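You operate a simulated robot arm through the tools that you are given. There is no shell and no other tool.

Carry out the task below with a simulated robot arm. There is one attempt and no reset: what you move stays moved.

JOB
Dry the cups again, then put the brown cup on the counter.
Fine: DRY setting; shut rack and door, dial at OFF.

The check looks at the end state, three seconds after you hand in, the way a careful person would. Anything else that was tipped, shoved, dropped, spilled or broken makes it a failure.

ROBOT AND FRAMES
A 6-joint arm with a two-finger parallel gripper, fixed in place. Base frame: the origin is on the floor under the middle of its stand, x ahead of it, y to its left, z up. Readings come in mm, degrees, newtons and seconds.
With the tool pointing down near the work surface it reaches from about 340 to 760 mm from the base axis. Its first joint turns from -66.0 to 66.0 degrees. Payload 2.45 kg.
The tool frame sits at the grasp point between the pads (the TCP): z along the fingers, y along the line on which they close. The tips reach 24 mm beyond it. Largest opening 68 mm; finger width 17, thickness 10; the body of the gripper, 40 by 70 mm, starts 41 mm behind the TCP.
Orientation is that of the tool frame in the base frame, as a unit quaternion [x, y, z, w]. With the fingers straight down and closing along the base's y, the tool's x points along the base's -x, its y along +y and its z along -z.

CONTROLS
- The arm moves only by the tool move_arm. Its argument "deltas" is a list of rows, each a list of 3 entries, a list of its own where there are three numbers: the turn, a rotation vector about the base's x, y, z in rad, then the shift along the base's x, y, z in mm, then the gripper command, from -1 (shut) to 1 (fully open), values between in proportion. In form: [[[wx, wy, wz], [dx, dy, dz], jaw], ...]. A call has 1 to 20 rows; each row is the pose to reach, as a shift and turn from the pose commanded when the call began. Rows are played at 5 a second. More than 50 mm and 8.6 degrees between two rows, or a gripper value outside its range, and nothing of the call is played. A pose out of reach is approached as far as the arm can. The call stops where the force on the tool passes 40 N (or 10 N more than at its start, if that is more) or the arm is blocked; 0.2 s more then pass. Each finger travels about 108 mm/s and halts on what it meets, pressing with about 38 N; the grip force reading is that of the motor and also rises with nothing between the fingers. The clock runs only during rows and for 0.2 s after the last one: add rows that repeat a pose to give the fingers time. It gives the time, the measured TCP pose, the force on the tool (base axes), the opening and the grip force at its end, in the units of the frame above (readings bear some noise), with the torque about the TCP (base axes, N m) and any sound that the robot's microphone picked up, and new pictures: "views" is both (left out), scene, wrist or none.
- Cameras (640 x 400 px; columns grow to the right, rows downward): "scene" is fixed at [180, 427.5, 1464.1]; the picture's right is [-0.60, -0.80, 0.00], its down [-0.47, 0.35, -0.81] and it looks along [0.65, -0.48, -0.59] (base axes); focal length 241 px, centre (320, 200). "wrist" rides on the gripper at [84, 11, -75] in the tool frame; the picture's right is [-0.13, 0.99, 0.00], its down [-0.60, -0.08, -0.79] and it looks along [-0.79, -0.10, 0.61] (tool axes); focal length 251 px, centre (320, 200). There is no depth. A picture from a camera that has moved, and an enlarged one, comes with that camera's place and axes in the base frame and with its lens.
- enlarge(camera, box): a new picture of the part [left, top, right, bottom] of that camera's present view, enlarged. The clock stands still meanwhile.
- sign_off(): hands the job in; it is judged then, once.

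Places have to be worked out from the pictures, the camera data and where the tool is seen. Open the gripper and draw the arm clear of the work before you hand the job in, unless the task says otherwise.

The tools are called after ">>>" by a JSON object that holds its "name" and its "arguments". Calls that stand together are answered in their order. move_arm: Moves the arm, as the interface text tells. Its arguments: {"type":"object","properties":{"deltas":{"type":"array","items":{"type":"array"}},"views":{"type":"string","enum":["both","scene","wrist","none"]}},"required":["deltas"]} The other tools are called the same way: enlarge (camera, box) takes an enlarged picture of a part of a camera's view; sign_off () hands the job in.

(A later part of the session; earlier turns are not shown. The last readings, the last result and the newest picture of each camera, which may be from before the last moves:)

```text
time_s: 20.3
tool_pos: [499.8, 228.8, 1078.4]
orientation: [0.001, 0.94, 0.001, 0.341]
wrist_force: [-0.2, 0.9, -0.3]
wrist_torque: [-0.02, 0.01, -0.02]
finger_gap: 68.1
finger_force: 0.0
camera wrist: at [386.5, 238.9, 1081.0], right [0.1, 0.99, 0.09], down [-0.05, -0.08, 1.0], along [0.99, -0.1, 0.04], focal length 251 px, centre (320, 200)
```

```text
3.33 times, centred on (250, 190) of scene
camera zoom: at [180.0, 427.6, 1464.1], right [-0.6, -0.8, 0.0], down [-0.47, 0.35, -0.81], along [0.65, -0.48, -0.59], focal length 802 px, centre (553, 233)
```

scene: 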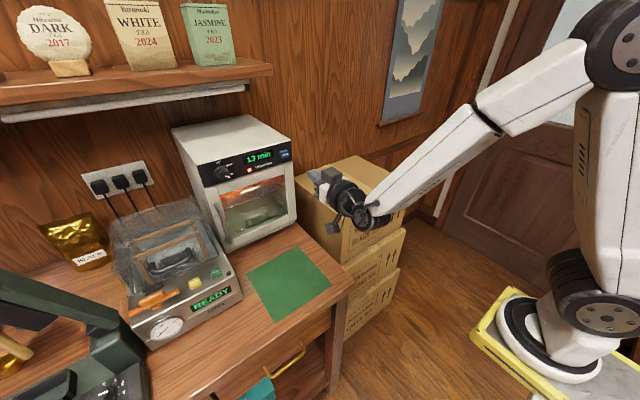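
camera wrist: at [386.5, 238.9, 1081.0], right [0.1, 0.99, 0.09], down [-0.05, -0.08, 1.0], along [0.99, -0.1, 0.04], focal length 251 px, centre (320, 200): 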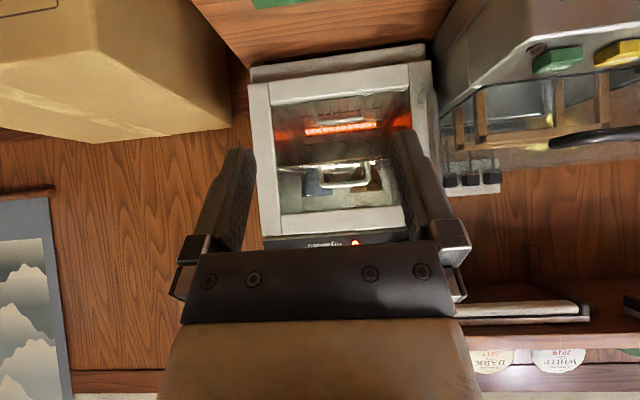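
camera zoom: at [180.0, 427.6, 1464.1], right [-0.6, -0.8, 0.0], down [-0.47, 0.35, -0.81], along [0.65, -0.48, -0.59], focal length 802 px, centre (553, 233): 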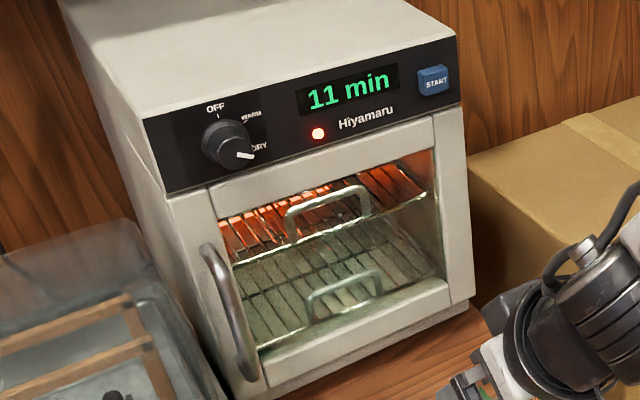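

Both cups (blue on the −y side, brown on the +y side) stand on the upper rack. The countdown shows 11 min; I wait in place.

>>> {"name": "move_arm", "arguments": {"deltas": [[[0, 0, 0], [0, 0, 0], 1], [[0, 0, 0], [0, 0, 0], 1], [[0, 0, 0], [0, 0, 0], 1], [[0, 0, 0], [0, 0, 0], 1], [[0, 0, 0], [0, 0, 0], 1], [[0, 0, 0], [0, 0, 0], 1], [[0, 0, 0], [0, 0, 0], 1], [[0, 0, 0], [0, 0, 0], 1], [[0, 0, 0], [0, 0, 0], 1], [[0, 0, 0], [0, 0, 0], 1], [[0, 0, 0], [0, 0, 0], 1], [[0, 0, 0], [0, 0, 0], 1], [[0, 0, 0], [0, 0, 0], 1], [[0, 0, 0], [0, 0, 0], 1], [[0, 0, 0], [0, 0, 0], 1], [[0, 0, 0], [0, 0, 0], 1], [[0, 0, 0], [0, 0, 0], 1], [[0, 0, 0], [0, 0, 0], 1], [[0, 0, 0], [0, 0, 0], 1], [[0, 0, 0], [0, 0, 0], 1]], "views": "scene"}}

>>> {"name": "enlarge", "arguments": {"camera": "scene", "box": [190, 130, 310, 250]}}

>>> {"name": "enlarge", "arguments": {"camera": "wrist", "box": [300, 130, 400, 220]}}

>>> {"name": "enlarge", "arguments": {"camera": "wrist", "box": [390, 40, 640, 220]}}

```text
time_s: 24.5
tool_pos: [499.5, 229.8, 1077.1]
orientation: [0.002, 0.94, 0.001, 0.342]
wrist_force: [0.1, 0.3, -0.5]
wrist_torque: [0.01, -0.04, 0.0]
finger_gap: 67.9
finger_force: 0.0
```

scene: 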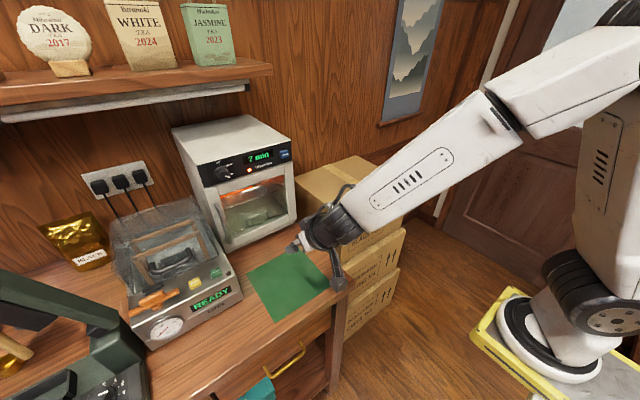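

```text
3.33 times, centred on (250, 190) of scene
camera zoom: at [180.0, 427.5, 1464.1], right [-0.6, -0.8, 0.0], down [-0.47, 0.35, -0.81], along [0.65, -0.48, -0.59], focal length 802 px, centre (553, 233)
```

zoom: 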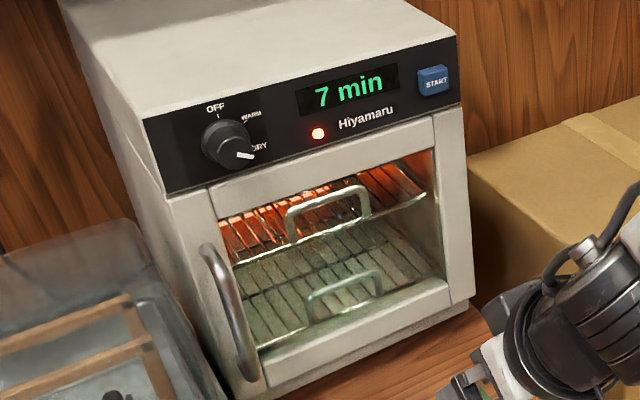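

```text
4.44 times, centred on (350, 175) of wrist
camera zoom: at [386.6, 238.6, 1081.1], right [0.1, 0.99, 0.09], down [-0.05, -0.08, 1.0], along [0.99, -0.1, 0.04], focal length 1118 px, centre (187, 311)
```

zoom: 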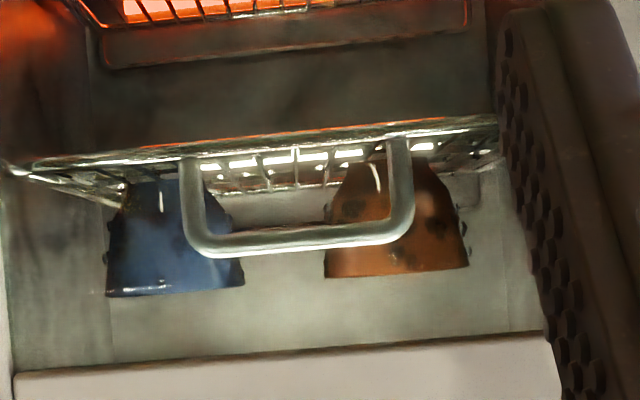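

```text
2.22 times, centred on (515, 130) of wrist
camera zoom: at [386.6, 238.6, 1081.1], right [0.1, 0.99, 0.09], down [-0.05, -0.08, 1.0], along [0.99, -0.1, 0.04], focal length 559 px, centre (-113, 356)
```

zoom: 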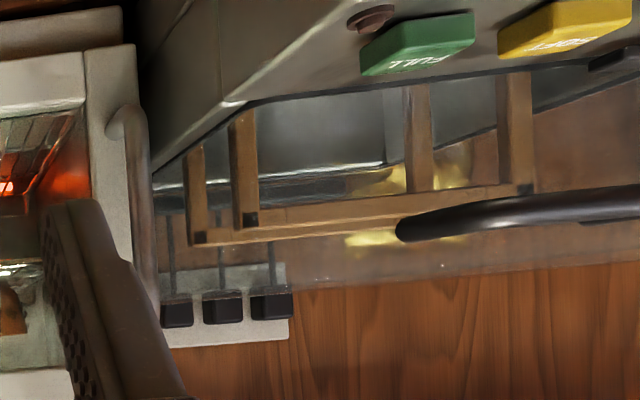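

7 min left. While it finishes I move back in front of the dial (x≈600), tool horizontal.

>>> {"name": "move_arm", "arguments": {"deltas": [[[0, -0.1244, 0], [0, 12, 14], 1], [[0, -0.2488, 0], [10, 24, 28], 1], [[0, -0.3732, 0], [25, 36, 42], 1], [[0, -0.4976, 0], [40, 48, 56], 1], [[0, -0.622, 0], [60, 60, 70], 1], [[0, -0.7464, 0], [80, 72, 84], 1], [[0, -0.8708, 0], [100, 85, 98], 1], [[0, -0.8708, 0], [100, 85, 98], 1], [[0, -0.8708, 0], [100, 85, 98], 1], [[0, -0.8708, 0], [100, 85, 98], 1], [[0, -0.8708, 0], [100, 85, 98], 1], [[0, -0.8708, 0], [100, 85, 98], 1], [[0, -0.8708, 0], [100, 85, 98], 1], [[0, -0.8708, 0], [100, 85, 98], 1], [[0, -0.8708, 0], [100, 85, 98], 1], [[0, -0.8708, 0], [100, 85, 98], 1], [[0, -0.8708, 0], [100, 85, 98], 1], [[0, -0.8708, 0], [100, 85, 98], 1], [[0, -0.8708, 0], [100, 85, 98], 1], [[0, -0.8708, 0], [100, 85, 98], 1]], "views": "wrist"}}

```text
time_s: 28.7
tool_pos: [600.5, 314.1, 1176.3]
orientation: [0.002, 0.708, 0.002, 0.706]
wrist_force: [0.0, 0.2, -0.8]
wrist_torque: [0.02, -0.03, -0.02]
finger_gap: 67.9
finger_force: 0.1
camera wrist: at [524.7, 324.0, 1092.5], right [0.0, 0.99, 0.13], down [-0.79, -0.08, 0.61], along [0.61, -0.1, 0.78], focal length 251 px, centre (320, 200)
```

wrist: 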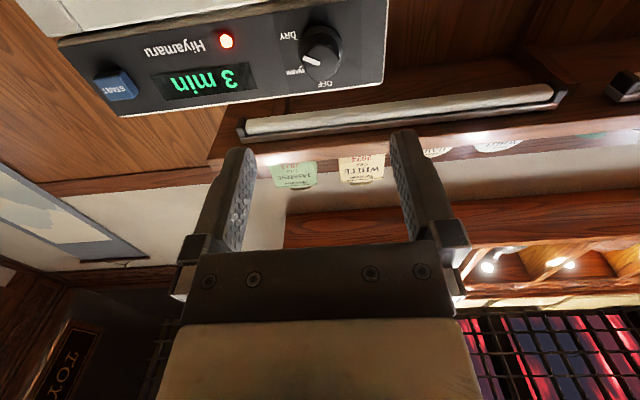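

3 min left; I wait until it finishes.

>>> {"name": "move_arm", "arguments": {"deltas": [[[0, 0, 0], [0, 0, 0], 1], [[0, 0, 0], [0, 0, 0], 1], [[0, 0, 0], [0, 0, 0], 1], [[0, 0, 0], [0, 0, 0], 1], [[0, 0, 0], [0, 0, 0], 1], [[0, 0, 0], [0, 0, 0], 1], [[0, 0, 0], [0, 0, 0], 1], [[0, 0, 0], [0, 0, 0], 1], [[0, 0, 0], [0, 0, 0], 1], [[0, 0, 0], [0, 0, 0], 1], [[0, 0, 0], [0, 0, 0], 1], [[0, 0, 0], [0, 0, 0], 1], [[0, 0, 0], [0, 0, 0], 1], [[0, 0, 0], [0, 0, 0], 1], [[0, 0, 0], [0, 0, 0], 1], [[0, 0, 0], [0, 0, 0], 1], [[0, 0, 0], [0, 0, 0], 1], [[0, 0, 0], [0, 0, 0], 1], [[0, 0, 0], [0, 0, 0], 1], [[0, 0, 0], [0, 0, 0], 1]], "views": "wrist"}}

>>> {"name": "enlarge", "arguments": {"camera": "scene", "box": [190, 130, 310, 250]}}

```text
time_s: 32.9
tool_pos: [600.2, 314.1, 1177.9]
orientation: [0.001, 0.708, 0.002, 0.706]
wrist_force: [-0.6, 0.3, 0.6]
wrist_torque: [0.04, 0.0, 0.01]
finger_gap: 67.7
finger_force: 0.1
camera wrist: at [524.7, 324.1, 1092.5], right [0.0, 0.99, 0.13], down [-0.79, -0.08, 0.61], along [0.61, -0.1, 0.78], focal length 251 px, centre (320, 200)
```

wrist: 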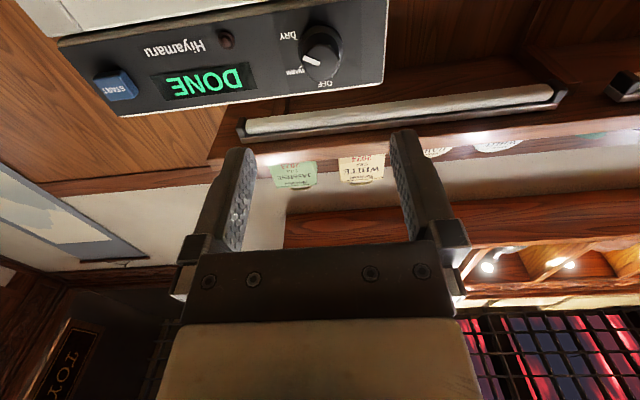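

```text
3.33 times, centred on (250, 190) of scene
camera zoom: at [180.0, 427.5, 1464.1], right [-0.6, -0.8, 0.0], down [-0.47, 0.35, -0.81], along [0.65, -0.48, -0.59], focal length 802 px, centre (553, 233)
```

zoom: 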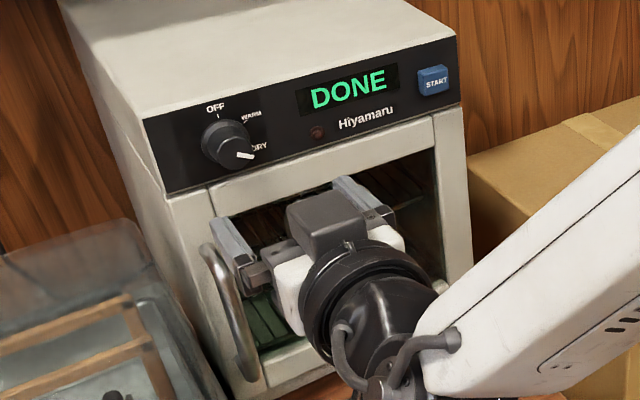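

DONE, lamp off. Now I set the dial to OFF: approach with +17° roll, grip, and turn counter-clockwise as far as the wrist allows.

>>> {"name": "move_arm", "arguments": {"deltas": [[[0.1, 0, 0], [30, 0.5, -1], 1], [[0.2, 0, 0], [60, 0.5, -1], 1], [[0.3, 0, 0], [85, 0.5, -1], 1], [[0.3, 0, 0], [97, 0.5, -1], 1], [[0.3, 0, 0], [97, 0.5, -1], 1], [[0.3, 0, 0], [97, 0.5, -1], -1], [[0.3, 0, 0], [97, 0.5, -1], -1], [[0.3, 0, 0], [97, 0.5, -1], -1]], "views": "wrist"}}

>>> {"name": "enlarge", "arguments": {"camera": "wrist", "box": [220, 60, 420, 230]}}

```text
time_s: 34.7
tool_pos: [696.5, 315.1, 1173.8]
orientation: [0.107, 0.7, 0.106, 0.698]
wrist_force: [3.7, -1.9, -2.3]
wrist_torque: [0.03, -0.12, -0.13]
finger_gap: 28.9
finger_force: 42.7
camera wrist: at [621.2, 349.6, 1096.6], right [0.0, 0.91, 0.42], down [-0.79, -0.26, 0.55], along [0.61, -0.33, 0.72], focal length 251 px, centre (320, 200)
```

wrist: 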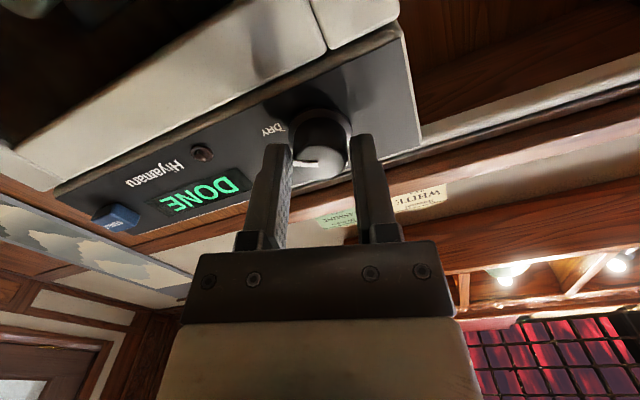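

```text
2.35 times, centred on (320, 145) of wrist
camera zoom: at [621.2, 349.6, 1096.6], right [0.0, 0.91, 0.42], down [-0.79, -0.26, 0.55], along [0.61, -0.33, 0.72], focal length 592 px, centre (320, 329)
```

zoom: 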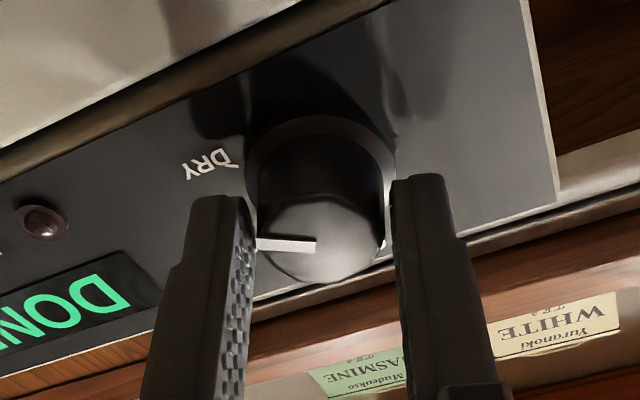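

Good grip. I turn counter-clockwise 74° and check.

>>> {"name": "move_arm", "arguments": {"deltas": [[[-0.13, 0, 0], [0, 0, 0], -1], [[-0.26, 0, 0], [0, 0, 0], -1], [[-0.39, 0, 0], [0, 0, 0], -1], [[-0.52, 0, 0], [0, 0, 0], -1], [[-0.65, 0, 0], [0, 0, 0], -1], [[-0.78, 0, 0], [0, 0, 0], -1], [[-0.91, 0, 0], [0, 0, 0], -1], [[-1.04, 0, 0], [0, 0, 0], -1], [[-1.17, 0, 0], [0, 0, 0], -1], [[-1.3, 0, 0], [0, 0, 0], -1], [[-1.3, 0, 0], [0, 0, 0], -1]], "views": "wrist"}}

>>> {"name": "enlarge", "arguments": {"camera": "wrist", "box": [220, 60, 420, 230]}}

```text
time_s: 37.1
tool_pos: [696.4, 314.7, 1174.4]
orientation: [-0.338, 0.622, -0.339, 0.62]
wrist_force: [1.5, -1.5, -7.9]
wrist_torque: [0.02, 0.5, -0.55]
finger_gap: 29.3
finger_force: 43.0
camera wrist: at [621.1, 248.9, 1119.1], right [0.0, 0.65, -0.76], down [-0.79, 0.47, 0.4], along [0.61, 0.6, 0.51], focal length 251 px, centre (320, 200)
```

wrist: 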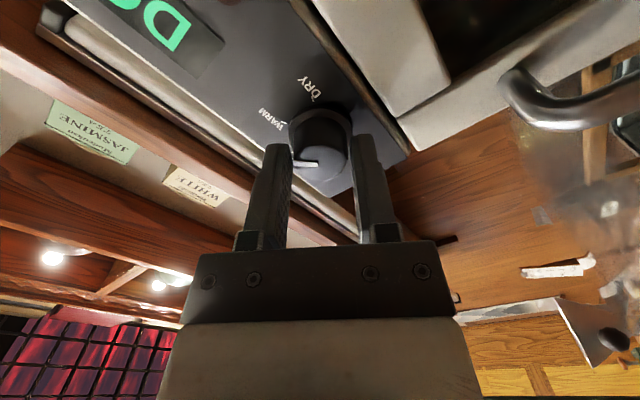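

```text
2.35 times, centred on (320, 145) of wrist
camera zoom: at [621.1, 248.9, 1119.1], right [0.0, 0.65, -0.76], down [-0.79, 0.47, 0.4], along [0.61, 0.6, 0.51], focal length 592 px, centre (320, 329)
```

zoom: 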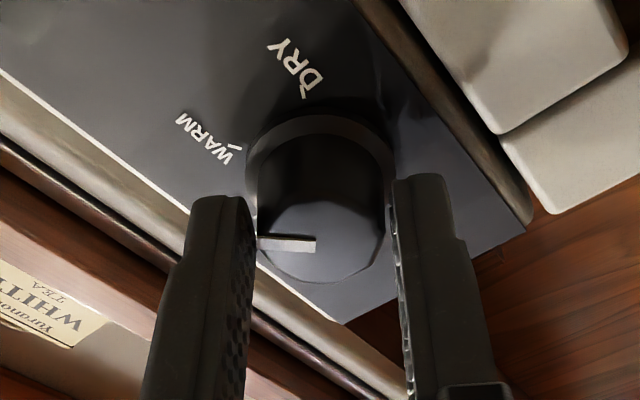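

No range limit so far and the knob follows. I continue another 45° toward OFF.

>>> {"name": "move_arm", "arguments": {"deltas": [[[-0.13, 0, 0], [0, 0, 0], -1], [[-0.26, 0, 0], [0, 0, 0], -1], [[-0.39, 0, 0], [0, 0, 0], -1], [[-0.52, 0, 0], [0, 0, 0], -1], [[-0.65, 0, 0], [0, 0, 0], -1], [[-0.794, 0, 0], [0, 0, 0], -1], [[-0.794, 0, 0], [0, 0, 0], -1]], "views": "both"}}

>>> {"name": "enlarge", "arguments": {"camera": "wrist", "box": [220, 60, 420, 230]}}

>>> {"name": "enlarge", "arguments": {"camera": "scene", "box": [190, 130, 310, 220]}}

```text
time_s: 38.7
tool_pos: [696.5, 314.8, 1174.5]
orientation: [0.552, -0.443, 0.552, -0.44]
wrist_force: [5.5, -0.6, -10.6]
wrist_torque: [0.2, 0.1, -0.89]
finger_gap: 29.3
finger_force: 42.7
camera wrist: at [621.1, 229.3, 1181.9], right [0.0, -0.09, -1.0], down [-0.79, 0.61, -0.05], along [0.61, 0.79, -0.07], focal length 251 px, centre (320, 200)
```

scene: 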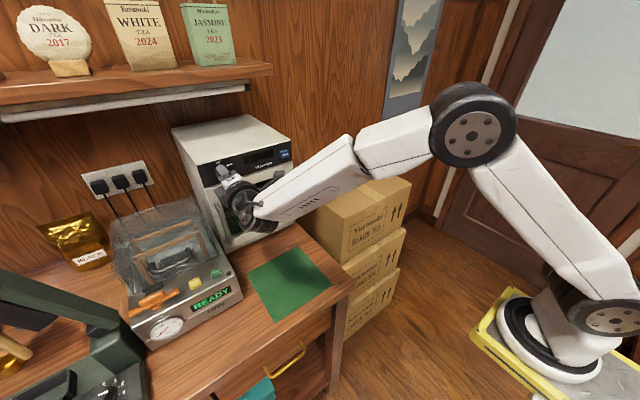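
wrist: 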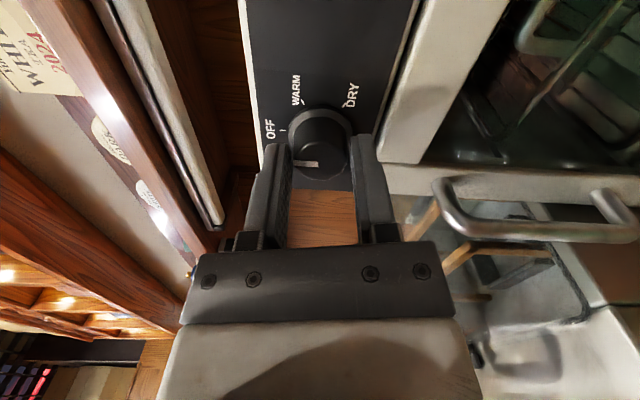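

```text
2.35 times, centred on (320, 145) of wrist
camera zoom: at [621.1, 229.3, 1181.9], right [0.0, -0.09, -1.0], down [-0.79, 0.61, -0.05], along [0.61, 0.79, -0.07], focal length 592 px, centre (320, 329)
```

zoom: 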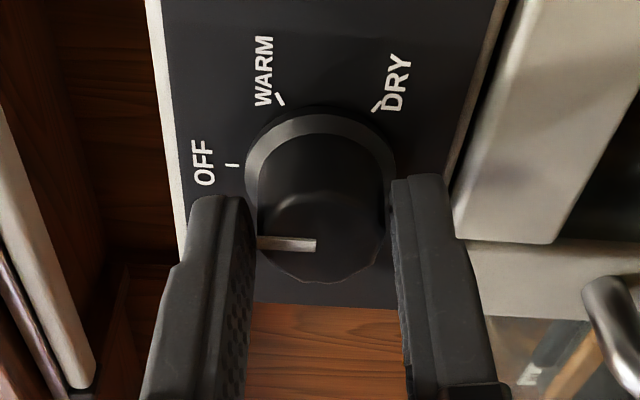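

```text
4.44 times, centred on (250, 175) of scene
camera zoom: at [180.5, 427.6, 1464.0], right [-0.6, -0.8, 0.0], down [-0.47, 0.35, -0.81], along [0.65, -0.48, -0.59], focal length 1070 px, centre (631, 311)
```

zoom: 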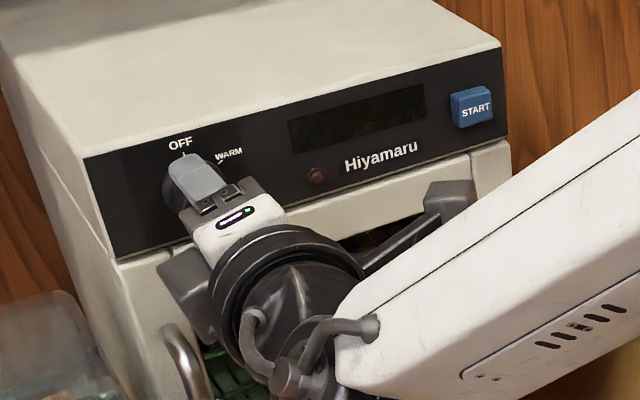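

Display is dark and the pointer is parallel to the OFF tick: the dial is at OFF. I release, back away, and roll on to −180° (camera above the fingers), lowering toward the door handle height.

>>> {"name": "move_arm", "arguments": {"deltas": [[[0, 0, 0], [0, 0, 0], 1], [[0, 0, 0], [0, 0, 0], 1], [[0, 0, 0], [-40, 0, 0], 1], [[-0.135, 0, 0], [-80, 0, 0], 1], [[-0.27, 0, 0], [-100, 0, 0], 1], [[-0.405, 0, 0], [-100, 0, -15], 1], [[-0.54, 0, 0], [-100, 0, -30], 1], [[-0.675, 0, 0], [-100, 0, -45], 1], [[-0.81, 0, 0], [-100, 0, -60], 1], [[-0.945, 0, 0], [-100, 0, -75], 1], [[-1.08, 0, 0], [-100, 0, -90], 1], [[-1.215, 0, 0], [-100, 0, -105], 1], [[-1.348, 0, 0], [-100, 0, -120], 1], [[-1.348, 0, 0], [-100, 0, -120], 1]], "views": "both"}}

>>> {"name": "enlarge", "arguments": {"camera": "scene", "box": [190, 130, 310, 250]}}

>>> {"name": "enlarge", "arguments": {"camera": "wrist", "box": [160, 0, 480, 200]}}

```text
time_s: 41.7
tool_pos: [597.5, 314.2, 1054.0]
orientation: [0.706, -0.001, 0.708, 0.0]
wrist_force: [-0.4, 0.0, -0.2]
wrist_torque: [-0.03, -0.01, -0.01]
finger_gap: 68.2
finger_force: 0.2
camera wrist: at [520.3, 301.7, 1138.0], right [0.0, -0.99, -0.13], down [-0.79, 0.08, -0.61], along [0.61, 0.1, -0.78], focal length 251 px, centre (320, 200)
```

scene: 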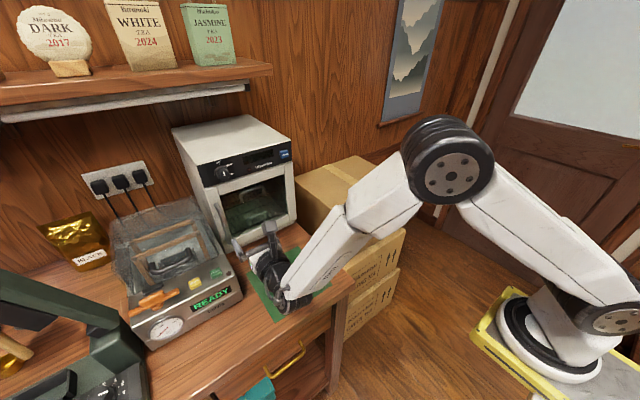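
wrist: 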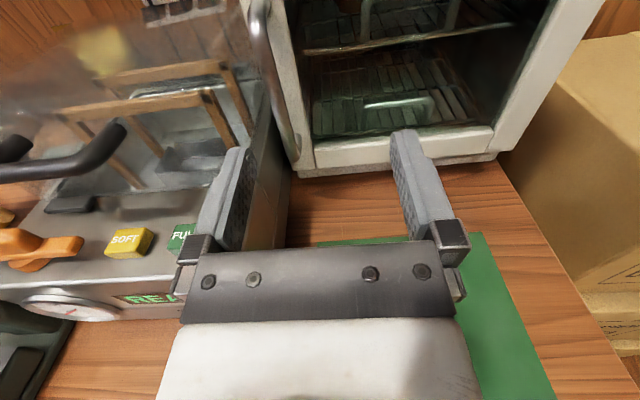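

```text
3.33 times, centred on (250, 190) of scene
camera zoom: at [180.0, 427.5, 1464.1], right [-0.6, -0.8, 0.0], down [-0.47, 0.35, -0.81], along [0.65, -0.48, -0.59], focal length 802 px, centre (553, 233)
```

zoom: 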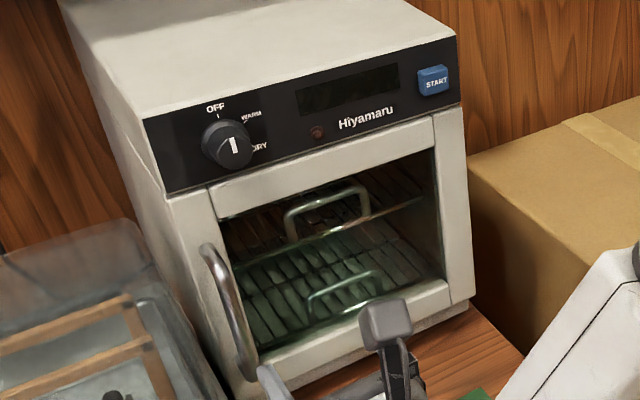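

```text
2.00 times, centred on (320, 100) of wrist
camera zoom: at [520.3, 301.7, 1138.0], right [0.0, -0.99, -0.13], down [-0.79, 0.08, -0.61], along [0.61, 0.1, -0.78], focal length 503 px, centre (320, 400)
```

zoom: 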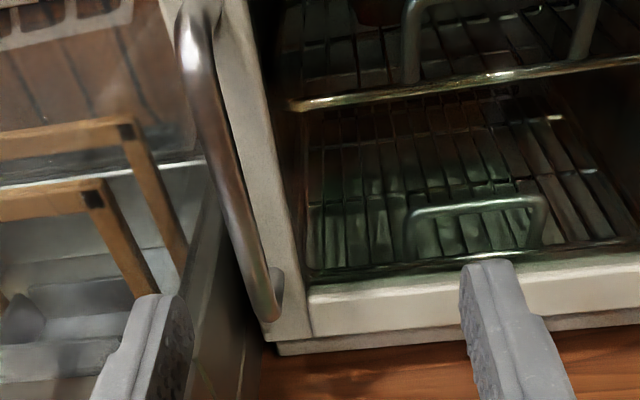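

The pointer is at OFF (straight up). The handle bar is at about (710, 350), z 975–1085; Selviq's side is at y≈383 with top z≈990. I yaw the tool +20° and go to a pre-grasp pose with a narrower opening (≈34 mm).

>>> {"name": "move_arm", "arguments": {"deltas": [[[0, 0, 0.117], [12, 2, 0], 0.5], [[0, 0, 0.234], [24, 4, 0], 0], [[0, 0, 0.35], [36, 8, -2], 0], [[0, 0, 0.35], [36, 8, -2], 0]], "views": "both"}}

>>> {"name": "enlarge", "arguments": {"camera": "wrist", "box": [200, 0, 440, 200]}}

>>> {"name": "enlarge", "arguments": {"camera": "scene", "box": [180, 180, 300, 300]}}

```text
time_s: 42.7
tool_pos: [633.3, 322.6, 1051.5]
orientation: [0.696, 0.12, 0.697, -0.124]
wrist_force: [-0.2, -0.4, 0.1]
wrist_torque: [-0.01, -0.02, 0.03]
finger_gap: 34.1
finger_force: 0.0
camera wrist: at [566.2, 285.8, 1135.7], right [0.34, -0.93, -0.13], down [-0.77, -0.2, -0.61], along [0.54, 0.31, -0.78], focal length 251 px, centre (320, 200)
```

scene: 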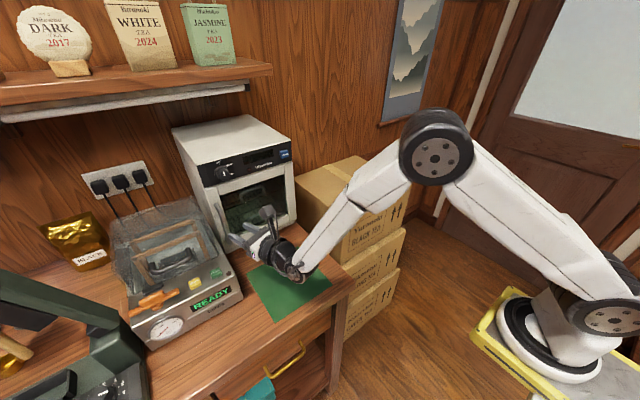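
wrist: 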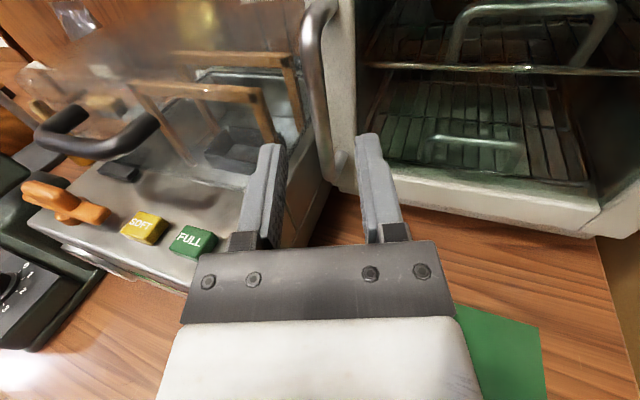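

```text
2.00 times, centred on (320, 100) of wrist
camera zoom: at [566.2, 285.8, 1135.7], right [0.34, -0.93, -0.13], down [-0.77, -0.2, -0.61], along [0.54, 0.31, -0.78], focal length 503 px, centre (320, 400)
```

zoom: 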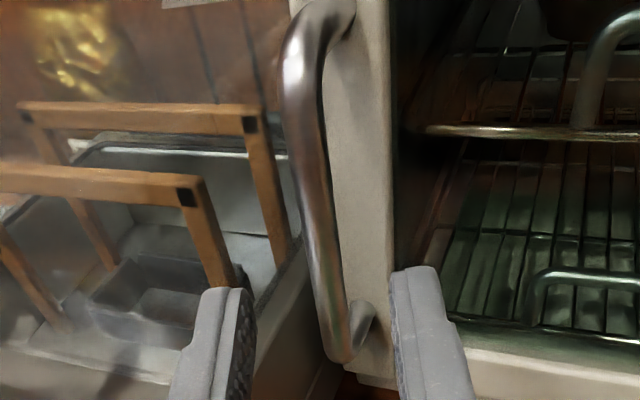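

```text
3.33 times, centred on (240, 240) of scene
camera zoom: at [180.0, 427.5, 1464.1], right [-0.6, -0.8, 0.0], down [-0.47, 0.35, -0.81], along [0.65, -0.48, -0.59], focal length 802 px, centre (587, 67)
```

zoom: 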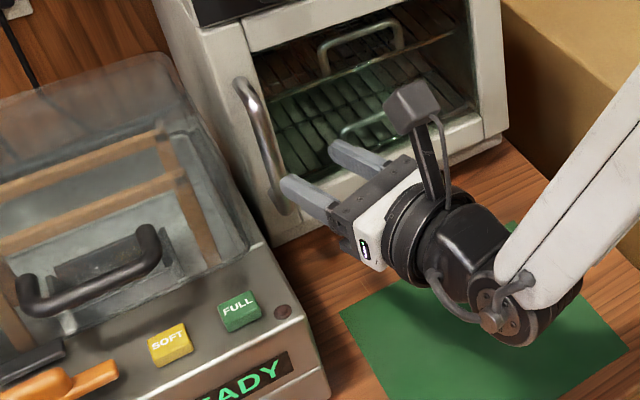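

The bar is nearly centred between the fingers (about 2 mm to the left). I advance along the tool axis to put the bar near the pads and look before closing.

>>> {"name": "move_arm", "arguments": {"deltas": [[[0, 0, 0], [20, 9, 0], 0], [[0, 0, 0], [40, 17, 0], 0], [[0, 0, 0], [54, 22, 0], 0], [[0, 0, 0], [60, 24.5, 0], 0], [[0, 0, 0], [60, 24.5, 0], 0]], "views": "both"}}

>>> {"name": "enlarge", "arguments": {"camera": "wrist", "box": [200, 50, 440, 250]}}

>>> {"name": "enlarge", "arguments": {"camera": "scene", "box": [180, 180, 300, 300]}}

```text
time_s: 43.9
tool_pos: [695.1, 348.5, 1052.9]
orientation: [0.696, 0.121, 0.697, -0.124]
wrist_force: [-1.9, -1.9, -0.7]
wrist_torque: [-0.01, 0.04, 0.07]
finger_gap: 33.1
finger_force: 0.1
camera wrist: at [627.0, 311.2, 1135.8], right [0.34, -0.93, -0.13], down [-0.77, -0.19, -0.61], along [0.54, 0.31, -0.78], focal length 251 px, centre (320, 200)
```

scene: 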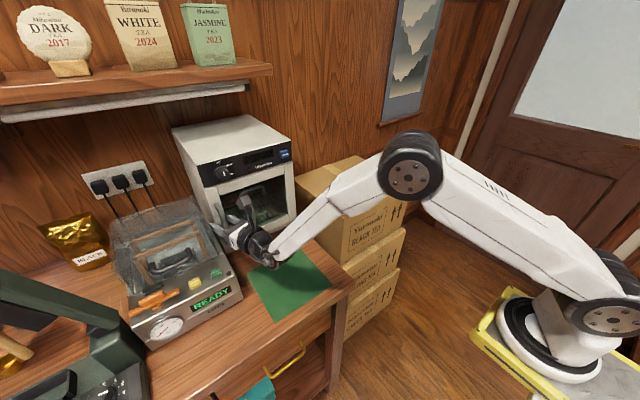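
wrist: 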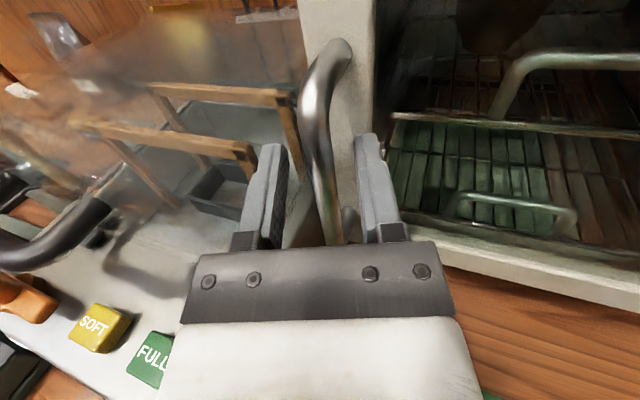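

```text
2.00 times, centred on (320, 150) of wrist
camera zoom: at [627.0, 311.2, 1135.8], right [0.34, -0.93, -0.13], down [-0.77, -0.19, -0.61], along [0.54, 0.31, -0.78], focal length 503 px, centre (320, 300)
```

zoom: 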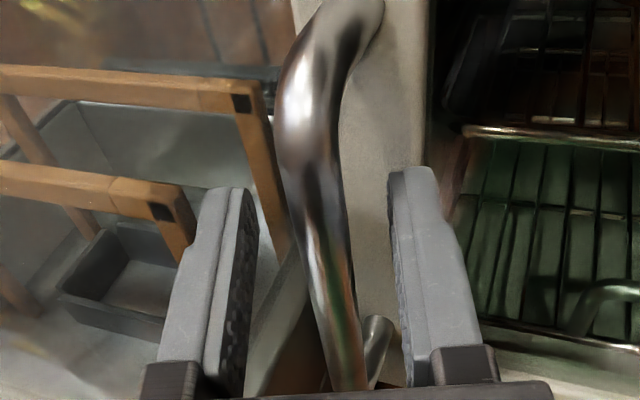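

```text
3.33 times, centred on (240, 240) of scene
camera zoom: at [180.0, 427.5, 1464.1], right [-0.6, -0.8, 0.0], down [-0.47, 0.35, -0.81], along [0.65, -0.48, -0.59], focal length 802 px, centre (587, 67)
```

zoom: 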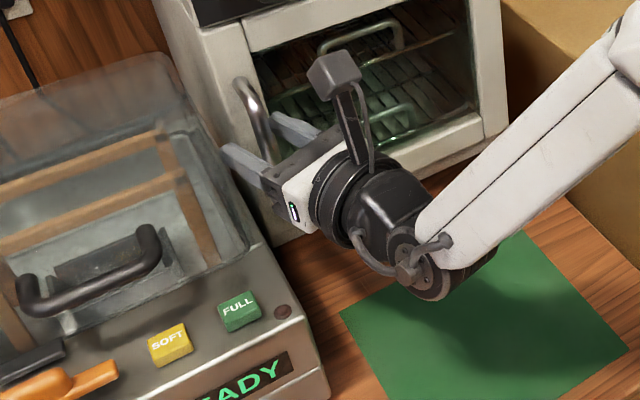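

The bar sits between the fingers about 10 mm ahead of the TCP. I close on it.

>>> {"name": "move_arm", "arguments": {"deltas": [[[0, 0, 0], [0, 0, 0], -1], [[0, 0, 0], [0, 0, 0], -1], [[0, 0, 0], [0, 0, 0], -1]], "views": "wrist"}}

```text
time_s: 44.7
tool_pos: [694.7, 346.4, 1052.8]
orientation: [0.696, 0.12, 0.697, -0.123]
wrist_force: [2.8, -13.2, 1.0]
wrist_torque: [-0.17, -0.29, -0.04]
finger_gap: 11.3
finger_force: 32.2
camera wrist: at [627.4, 309.8, 1136.0], right [0.34, -0.93, -0.13], down [-0.77, -0.19, -0.61], along [0.54, 0.31, -0.78], focal length 251 px, centre (320, 200)
```

wrist: 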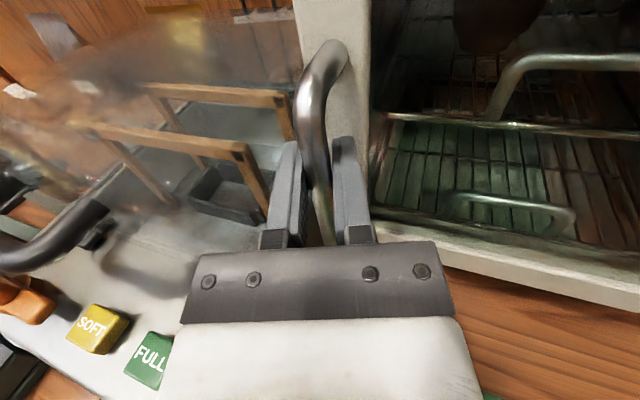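

Firm grip on the handle (gap 11.3 mm). I pull the door open along the hinge arc (hinge ≈ (747,133)), following with yaw, to about 17° first.

>>> {"name": "move_arm", "arguments": {"deltas": [[[0, 0, 0.05], [-10.6, -2.9, 0], -1], [[0, 0, 0.1], [-21, -6.3, 0], -1], [[0, 0, 0.15], [-31.3, -10.2, 0], -1], [[0, 0, 0.2], [-41.4, -14.6, 0], -1], [[0, 0, 0.25], [-51.2, -19.6, 0], -1], [[0, 0, 0.3], [-60.7, -25, 0], -1]], "views": "both"}}

```text
time_s: 45.2
tool_pos: [686.0, 345.8, 1052.1]
orientation: [0.697, 0.124, 0.695, -0.128]
wrist_force: [2.2, -5.1, 1.4]
wrist_torque: [-0.42, 0.26, -0.06]
finger_gap: 11.7
finger_force: 32.4
out of reach, approached as far as the arm can: row 1, 2
stopped in row 2: the force on the tool passed its limit at 46 N (the readings are from after the stop); the commanded pose is now the measured one
camera wrist: at [620.4, 307.3, 1136.3], right [0.35, -0.93, -0.14], down [-0.77, -0.2, -0.6], along [0.53, 0.31, -0.79], focal length 251 px, centre (320, 200)
```

scene: 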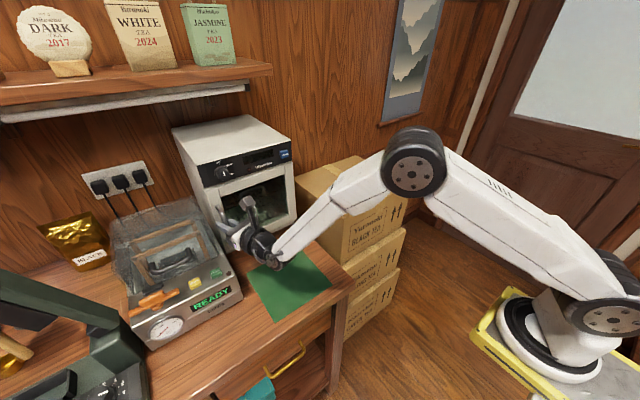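
wrist: 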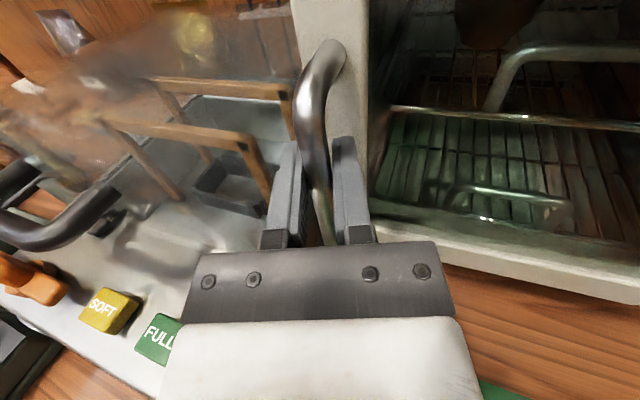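

The wrist's yaw range ended near +20°, which caused the stop, but the door has come off its latch about 2° (bar still firmly held, force now low). I continue the arc with fixed (slightly reduced) yaw, letting the round bar pivot in the pads.

>>> {"name": "move_arm", "arguments": {"deltas": [[[0, 0, -0.03], [-6, -1.5, 0], -1], [[0, 0, -0.04], [-12.8, -3.5, 0], -1], [[0, 0, -0.04], [-23.3, -7, 0], -1], [[0, 0, -0.04], [-33.7, -11, 0], -1], [[0, 0, -0.04], [-43.7, -15.5, 0], -1], [[0, 0, -0.04], [-53.6, -20.5, 0], -1]], "views": "both"}}

```text
time_s: 46.6
tool_pos: [633.1, 328.4, 1052.3]
orientation: [0.698, 0.109, 0.699, -0.115]
wrist_force: [3.2, -3.1, 7.6]
wrist_torque: [-0.4, 0.05, 0.09]
finger_gap: 11.7
finger_force: 32.7
camera wrist: at [565.0, 291.3, 1135.9], right [0.31, -0.94, -0.14], down [-0.78, -0.17, -0.61], along [0.55, 0.3, -0.78], focal length 251 px, centre (320, 200)
```

scene: 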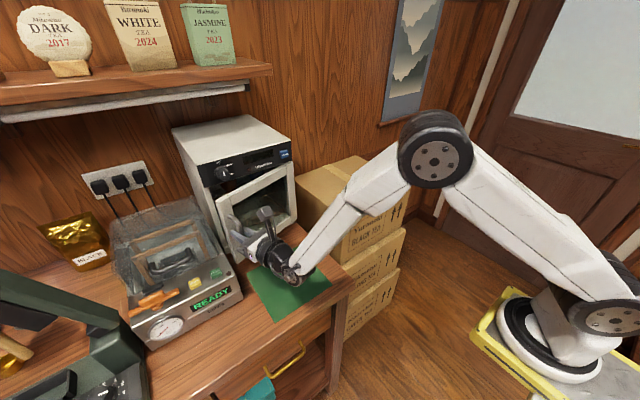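
wrist: 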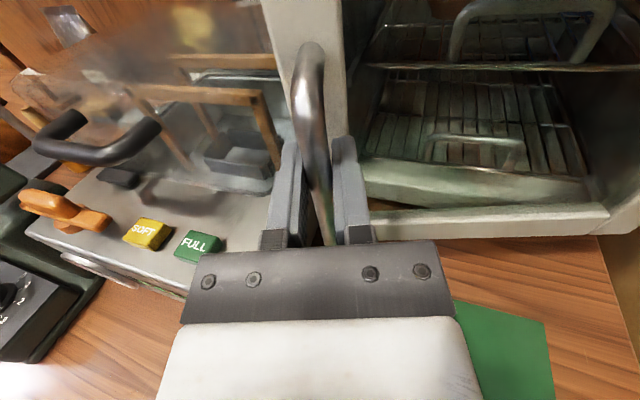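

The door follows smoothly (~17° open). I continue along the arc to ~46°.

>>> {"name": "move_arm", "arguments": {"deltas": [[[0, 0, 0], [-9.6, -5.5, 0], -1], [[0, 0, 0], [-18.9, -11.5, 0], -1], [[0, 0, 0], [-27.9, -17.9, 0], -1], [[0, 0, 0], [-36.6, -24.8, 0], -1], [[0, 0, 0], [-44.9, -32.1, 0], -1], [[0, 0, 0], [-52.8, -39.8, 0], -1], [[0, 0, 0], [-60.4, -47.9, 0], -1], [[0, 0, 0], [-67.5, -56.3, 0], -1], [[0, 0, 0], [-74.2, -65.2, 0], -1], [[0, 0, 0], [-80.4, -74.3, 0], -1]], "views": "both"}}

```text
time_s: 48.5
tool_pos: [557.1, 268.9, 1051.2]
orientation: [0.699, 0.12, 0.695, -0.121]
wrist_force: [-3.8, 3.2, 2.5]
wrist_torque: [-0.33, 0.18, 0.04]
finger_gap: 11.7
finger_force: 32.2
stopped in row 9: the force on the tool passed its limit at 41 N (the readings are from after the stop); the commanded pose is now the measured one
camera wrist: at [490.3, 232.0, 1135.7], right [0.33, -0.93, -0.13], down [-0.78, -0.19, -0.6], along [0.54, 0.3, -0.79], focal length 251 px, centre (320, 200)
```

scene: 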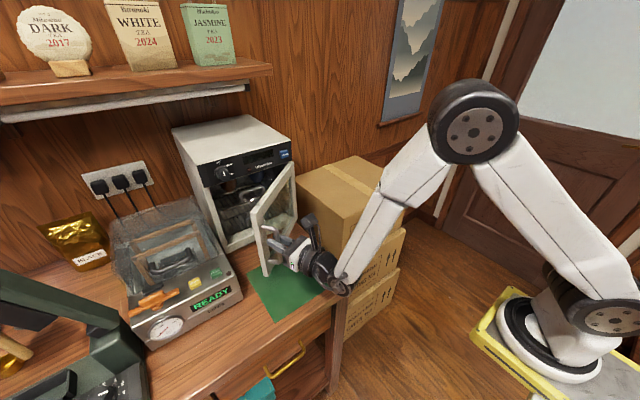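
wrist: 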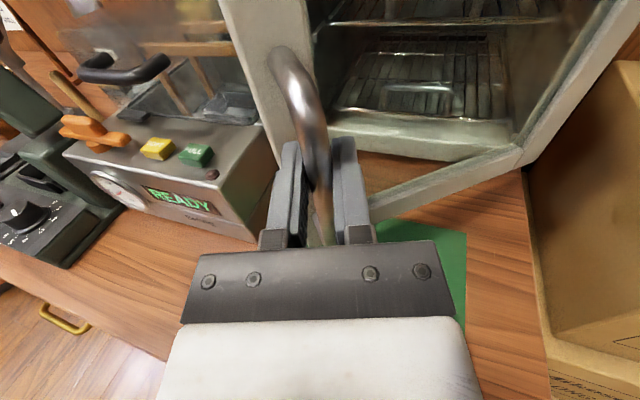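

The door is ~41° open. Before going further I need to know where the cardboard boxes are relative to the door's swing, so I enlarge both views.

>>> {"name": "enlarge", "arguments": {"camera": "wrist", "box": [440, 0, 640, 400]}}

>>> {"name": "enlarge", "arguments": {"camera": "scene", "box": [230, 130, 430, 300]}}

```text
1.00 times, centred on (540, 200) of wrist (not enlarged: the box is as wide or as high as the picture)
camera zoom: at [490.3, 232.0, 1135.7], right [0.33, -0.93, -0.13], down [-0.78, -0.19, -0.6], along [0.54, 0.3, -0.79], focal length 251 px, centre (100, 200)
```

zoom: 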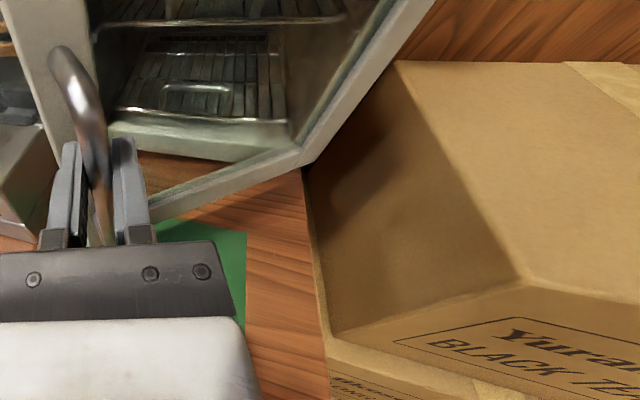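

```text
2.35 times, centred on (330, 215) of scene
camera zoom: at [180.0, 427.6, 1464.0], right [-0.6, -0.8, 0.0], down [-0.47, 0.35, -0.81], along [0.65, -0.48, -0.59], focal length 566 px, centre (296, 165)
```

zoom: 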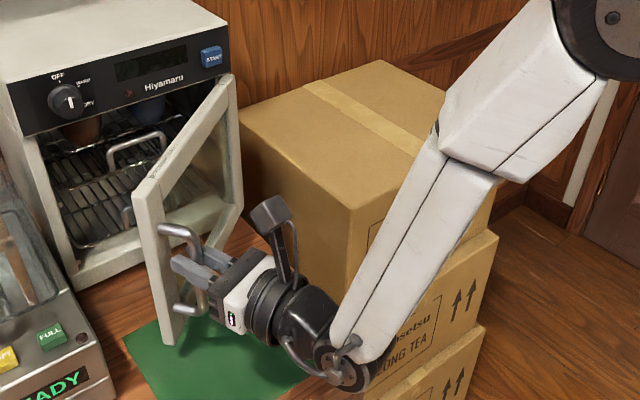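

The box top is at z≈913 (below the counter level) and ~150 mm right of the counter edge, so the door can swing past 90° freely. I release the handle and back off along the tool axis.

>>> {"name": "move_arm", "arguments": {"deltas": [[[0, 0, 0], [0, 0, 0], 0], [[0, 0, 0], [0, 0, 0], 0], [[0, 0, 0], [-28, -9.5, 0], 0], [[0, 0, 0], [-56, -19, 0], 0], [[0, 0, 0], [-85, -15, 0], 0], [[0, 0, 0], [-85, -15, 0], 0]], "views": "both"}}

```text
time_s: 49.9
tool_pos: [473.1, 254.2, 1052.8]
orientation: [0.699, 0.118, 0.695, -0.12]
wrist_force: [-0.3, 0.7, -0.6]
wrist_torque: [0.01, 0.0, 0.01]
finger_gap: 33.7
finger_force: 0.0
camera wrist: at [405.9, 217.3, 1137.3], right [0.33, -0.94, -0.13], down [-0.78, -0.19, -0.6], along [0.54, 0.3, -0.79], focal length 251 px, centre (320, 200)
```

scene: 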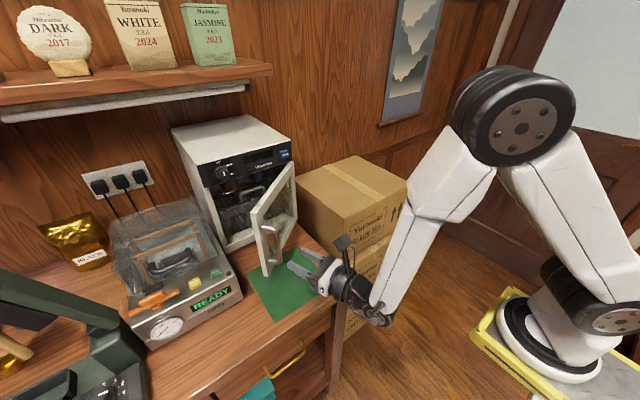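
wrist: 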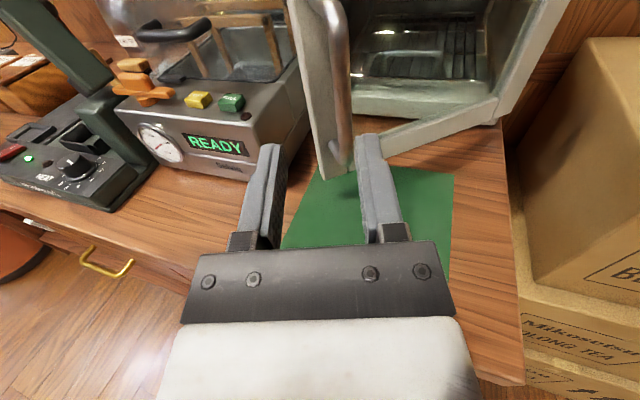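

The door stays put at ~41°. I'll swing it the rest of the way by pushing its inner face with closed fingertips coming over the door's top edge (z≈1148). First I rise, close the fingers and straighten the yaw.

>>> {"name": "move_arm", "arguments": {"deltas": [[[0, 0, -0.113], [0, 0, 40], -1], [[0, 0, -0.226], [0, 0, 80], -1], [[0, 0, -0.34], [0, 0, 120], -1], [[0, 0, -0.34], [0, 0, 150], -1], [[0, 0, -0.34], [0, 0, 150], -1]], "views": "none"}}

>>> {"name": "move_arm", "arguments": {"deltas": [[[0, 0.13, 0], [20, 8, 5], -1], [[0, 0.26, 0], [40, 16, 10], -1], [[0, 0.39, 0], [60, 24, 10], -1], [[0, 0.52, 0], [80, 32, 10], -1], [[0, 0.65, 0], [100, 40, 10], -1], [[0, 0.78, 0], [120, 48, 10], -1], [[0, 0.91, 0], [135, 54, 10], -1], [[0, 1.047, 0], [150, 60, 10], -1], [[0, 1.047, 0], [160, 62, 10], -1]], "views": "both"}}

```text
time_s: 51.1
tool_pos: [474.7, 254.1, 1203.7]
orientation: [0.709, -0.003, 0.705, 0.0]
wrist_force: [-0.7, 0.5, 0.5]
wrist_torque: [0.03, -0.04, 0.0]
finger_gap: 0.1
finger_force: 23.6
```

```text
time_s: 53.1
tool_pos: [633.5, 317.1, 1213.2]
orientation: [0.967, -0.003, 0.255, 0.001]
wrist_force: [0.2, 0.4, 0.1]
wrist_torque: [-0.01, 0.0, 0.06]
finger_gap: 0.0
finger_force: 23.4
camera wrist: at [668.7, 304.5, 1319.3], right [-0.12, -0.99, -0.06], down [-0.92, 0.08, 0.39], along [-0.38, 0.1, -0.92], focal length 251 px, centre (320, 200)
```

scene: 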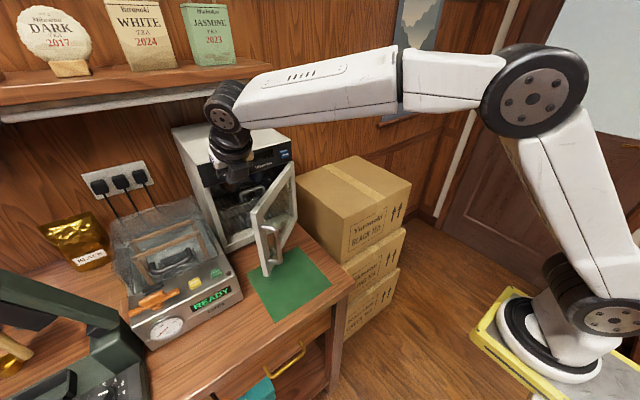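
wrist: 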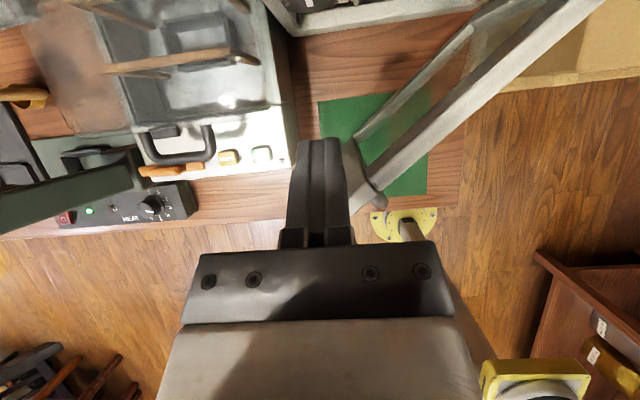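

From above: door top edge runs from about (595,294) to the hinge near (740,118). My fingers are on the inside. I lower the tips ~29 mm below the door top and sweep the door open along its arc.

>>> {"name": "move_arm", "arguments": {"deltas": [[[0, 0, 0], [8, -3, -25], -1], [[0, 0, 0], [16, -7, -50], -1], [[0, 0, 0], [17, -10, -73], -1], [[0, 0, 0], [17, -30, -73], -1], [[0, 0, 0], [17, -43, -73], -1], [[0, 0, 0], [6.2, -50.5, -73], -1], [[0, 0, 0], [-6.5, -62, -73], -1], [[0, 0, 0], [-18.2, -74.5, -73], -1], [[0, 0, 0], [-28.5, -88.3, -73], -1], [[0, 0, 0], [-37.3, -102.9, -73], -1], [[0, 0, 0], [-44.7, -118.4, -73], -1], [[0, 0, 0], [-50.4, -134.5, -73], -1], [[0, 0, 0], [-54.6, -151.2, -73], -1], [[0, 0, 0], [-57, -168.1, -73], -1]], "views": "both"}}

```text
time_s: 56.1
tool_pos: [576.4, 146.9, 1138.1]
orientation: [0.967, -0.002, 0.255, 0.001]
wrist_force: [-0.1, -0.9, 0.4]
wrist_torque: [0.03, -0.02, 0.06]
finger_gap: 0.0
finger_force: 23.6
camera wrist: at [610.9, 134.4, 1246.1], right [-0.12, -0.99, -0.06], down [-0.92, 0.08, 0.39], along [-0.38, 0.1, -0.92], focal length 251 px, centre (320, 200)
```

scene: 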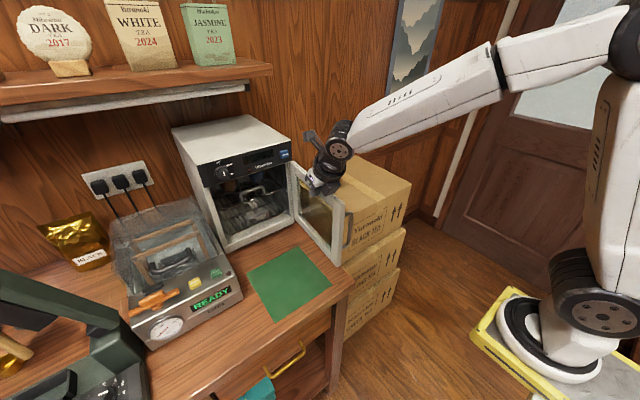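
wrist: 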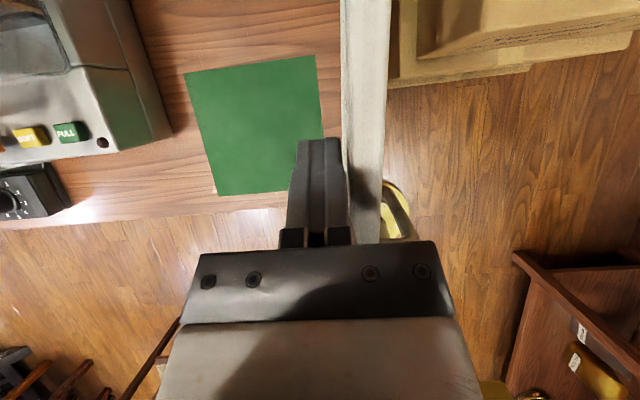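

The door is at about 90°. I nudge it a little further (~100°) for clearance, then lift away.

>>> {"name": "move_arm", "arguments": {"deltas": [[[0, 0, 0], [-0.5, -9, 0], -1], [[0, 0, 0], [-0.8, -17, 0], -1], [[0, 0, 0], [-0.3, -26, 0], -1], [[0, 0, 0], [-0.3, -15, 0], -1], [[0, 0, 0], [-0.3, 10, 20], -1], [[0, 0, 0], [-10, 30, 60], -1], [[0, 0, 0], [-30, 60, 100], -1]], "views": "both"}}

>>> {"name": "enlarge", "arguments": {"camera": "scene", "box": [190, 140, 350, 270]}}

```text
refused: row 7 steps farther than a row can; nothing moved
```

```text
3.08 times, centred on (270, 205) of scene
camera zoom: at [180.0, 427.5, 1464.1], right [-0.6, -0.8, 0.0], down [-0.47, 0.35, -0.81], along [0.65, -0.48, -0.59], focal length 740 px, centre (474, 185)
```

zoom: 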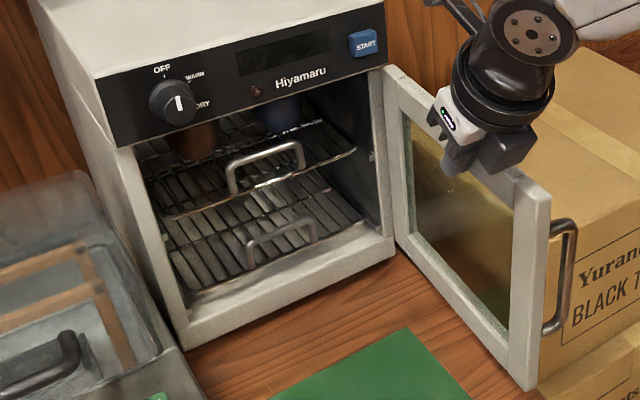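

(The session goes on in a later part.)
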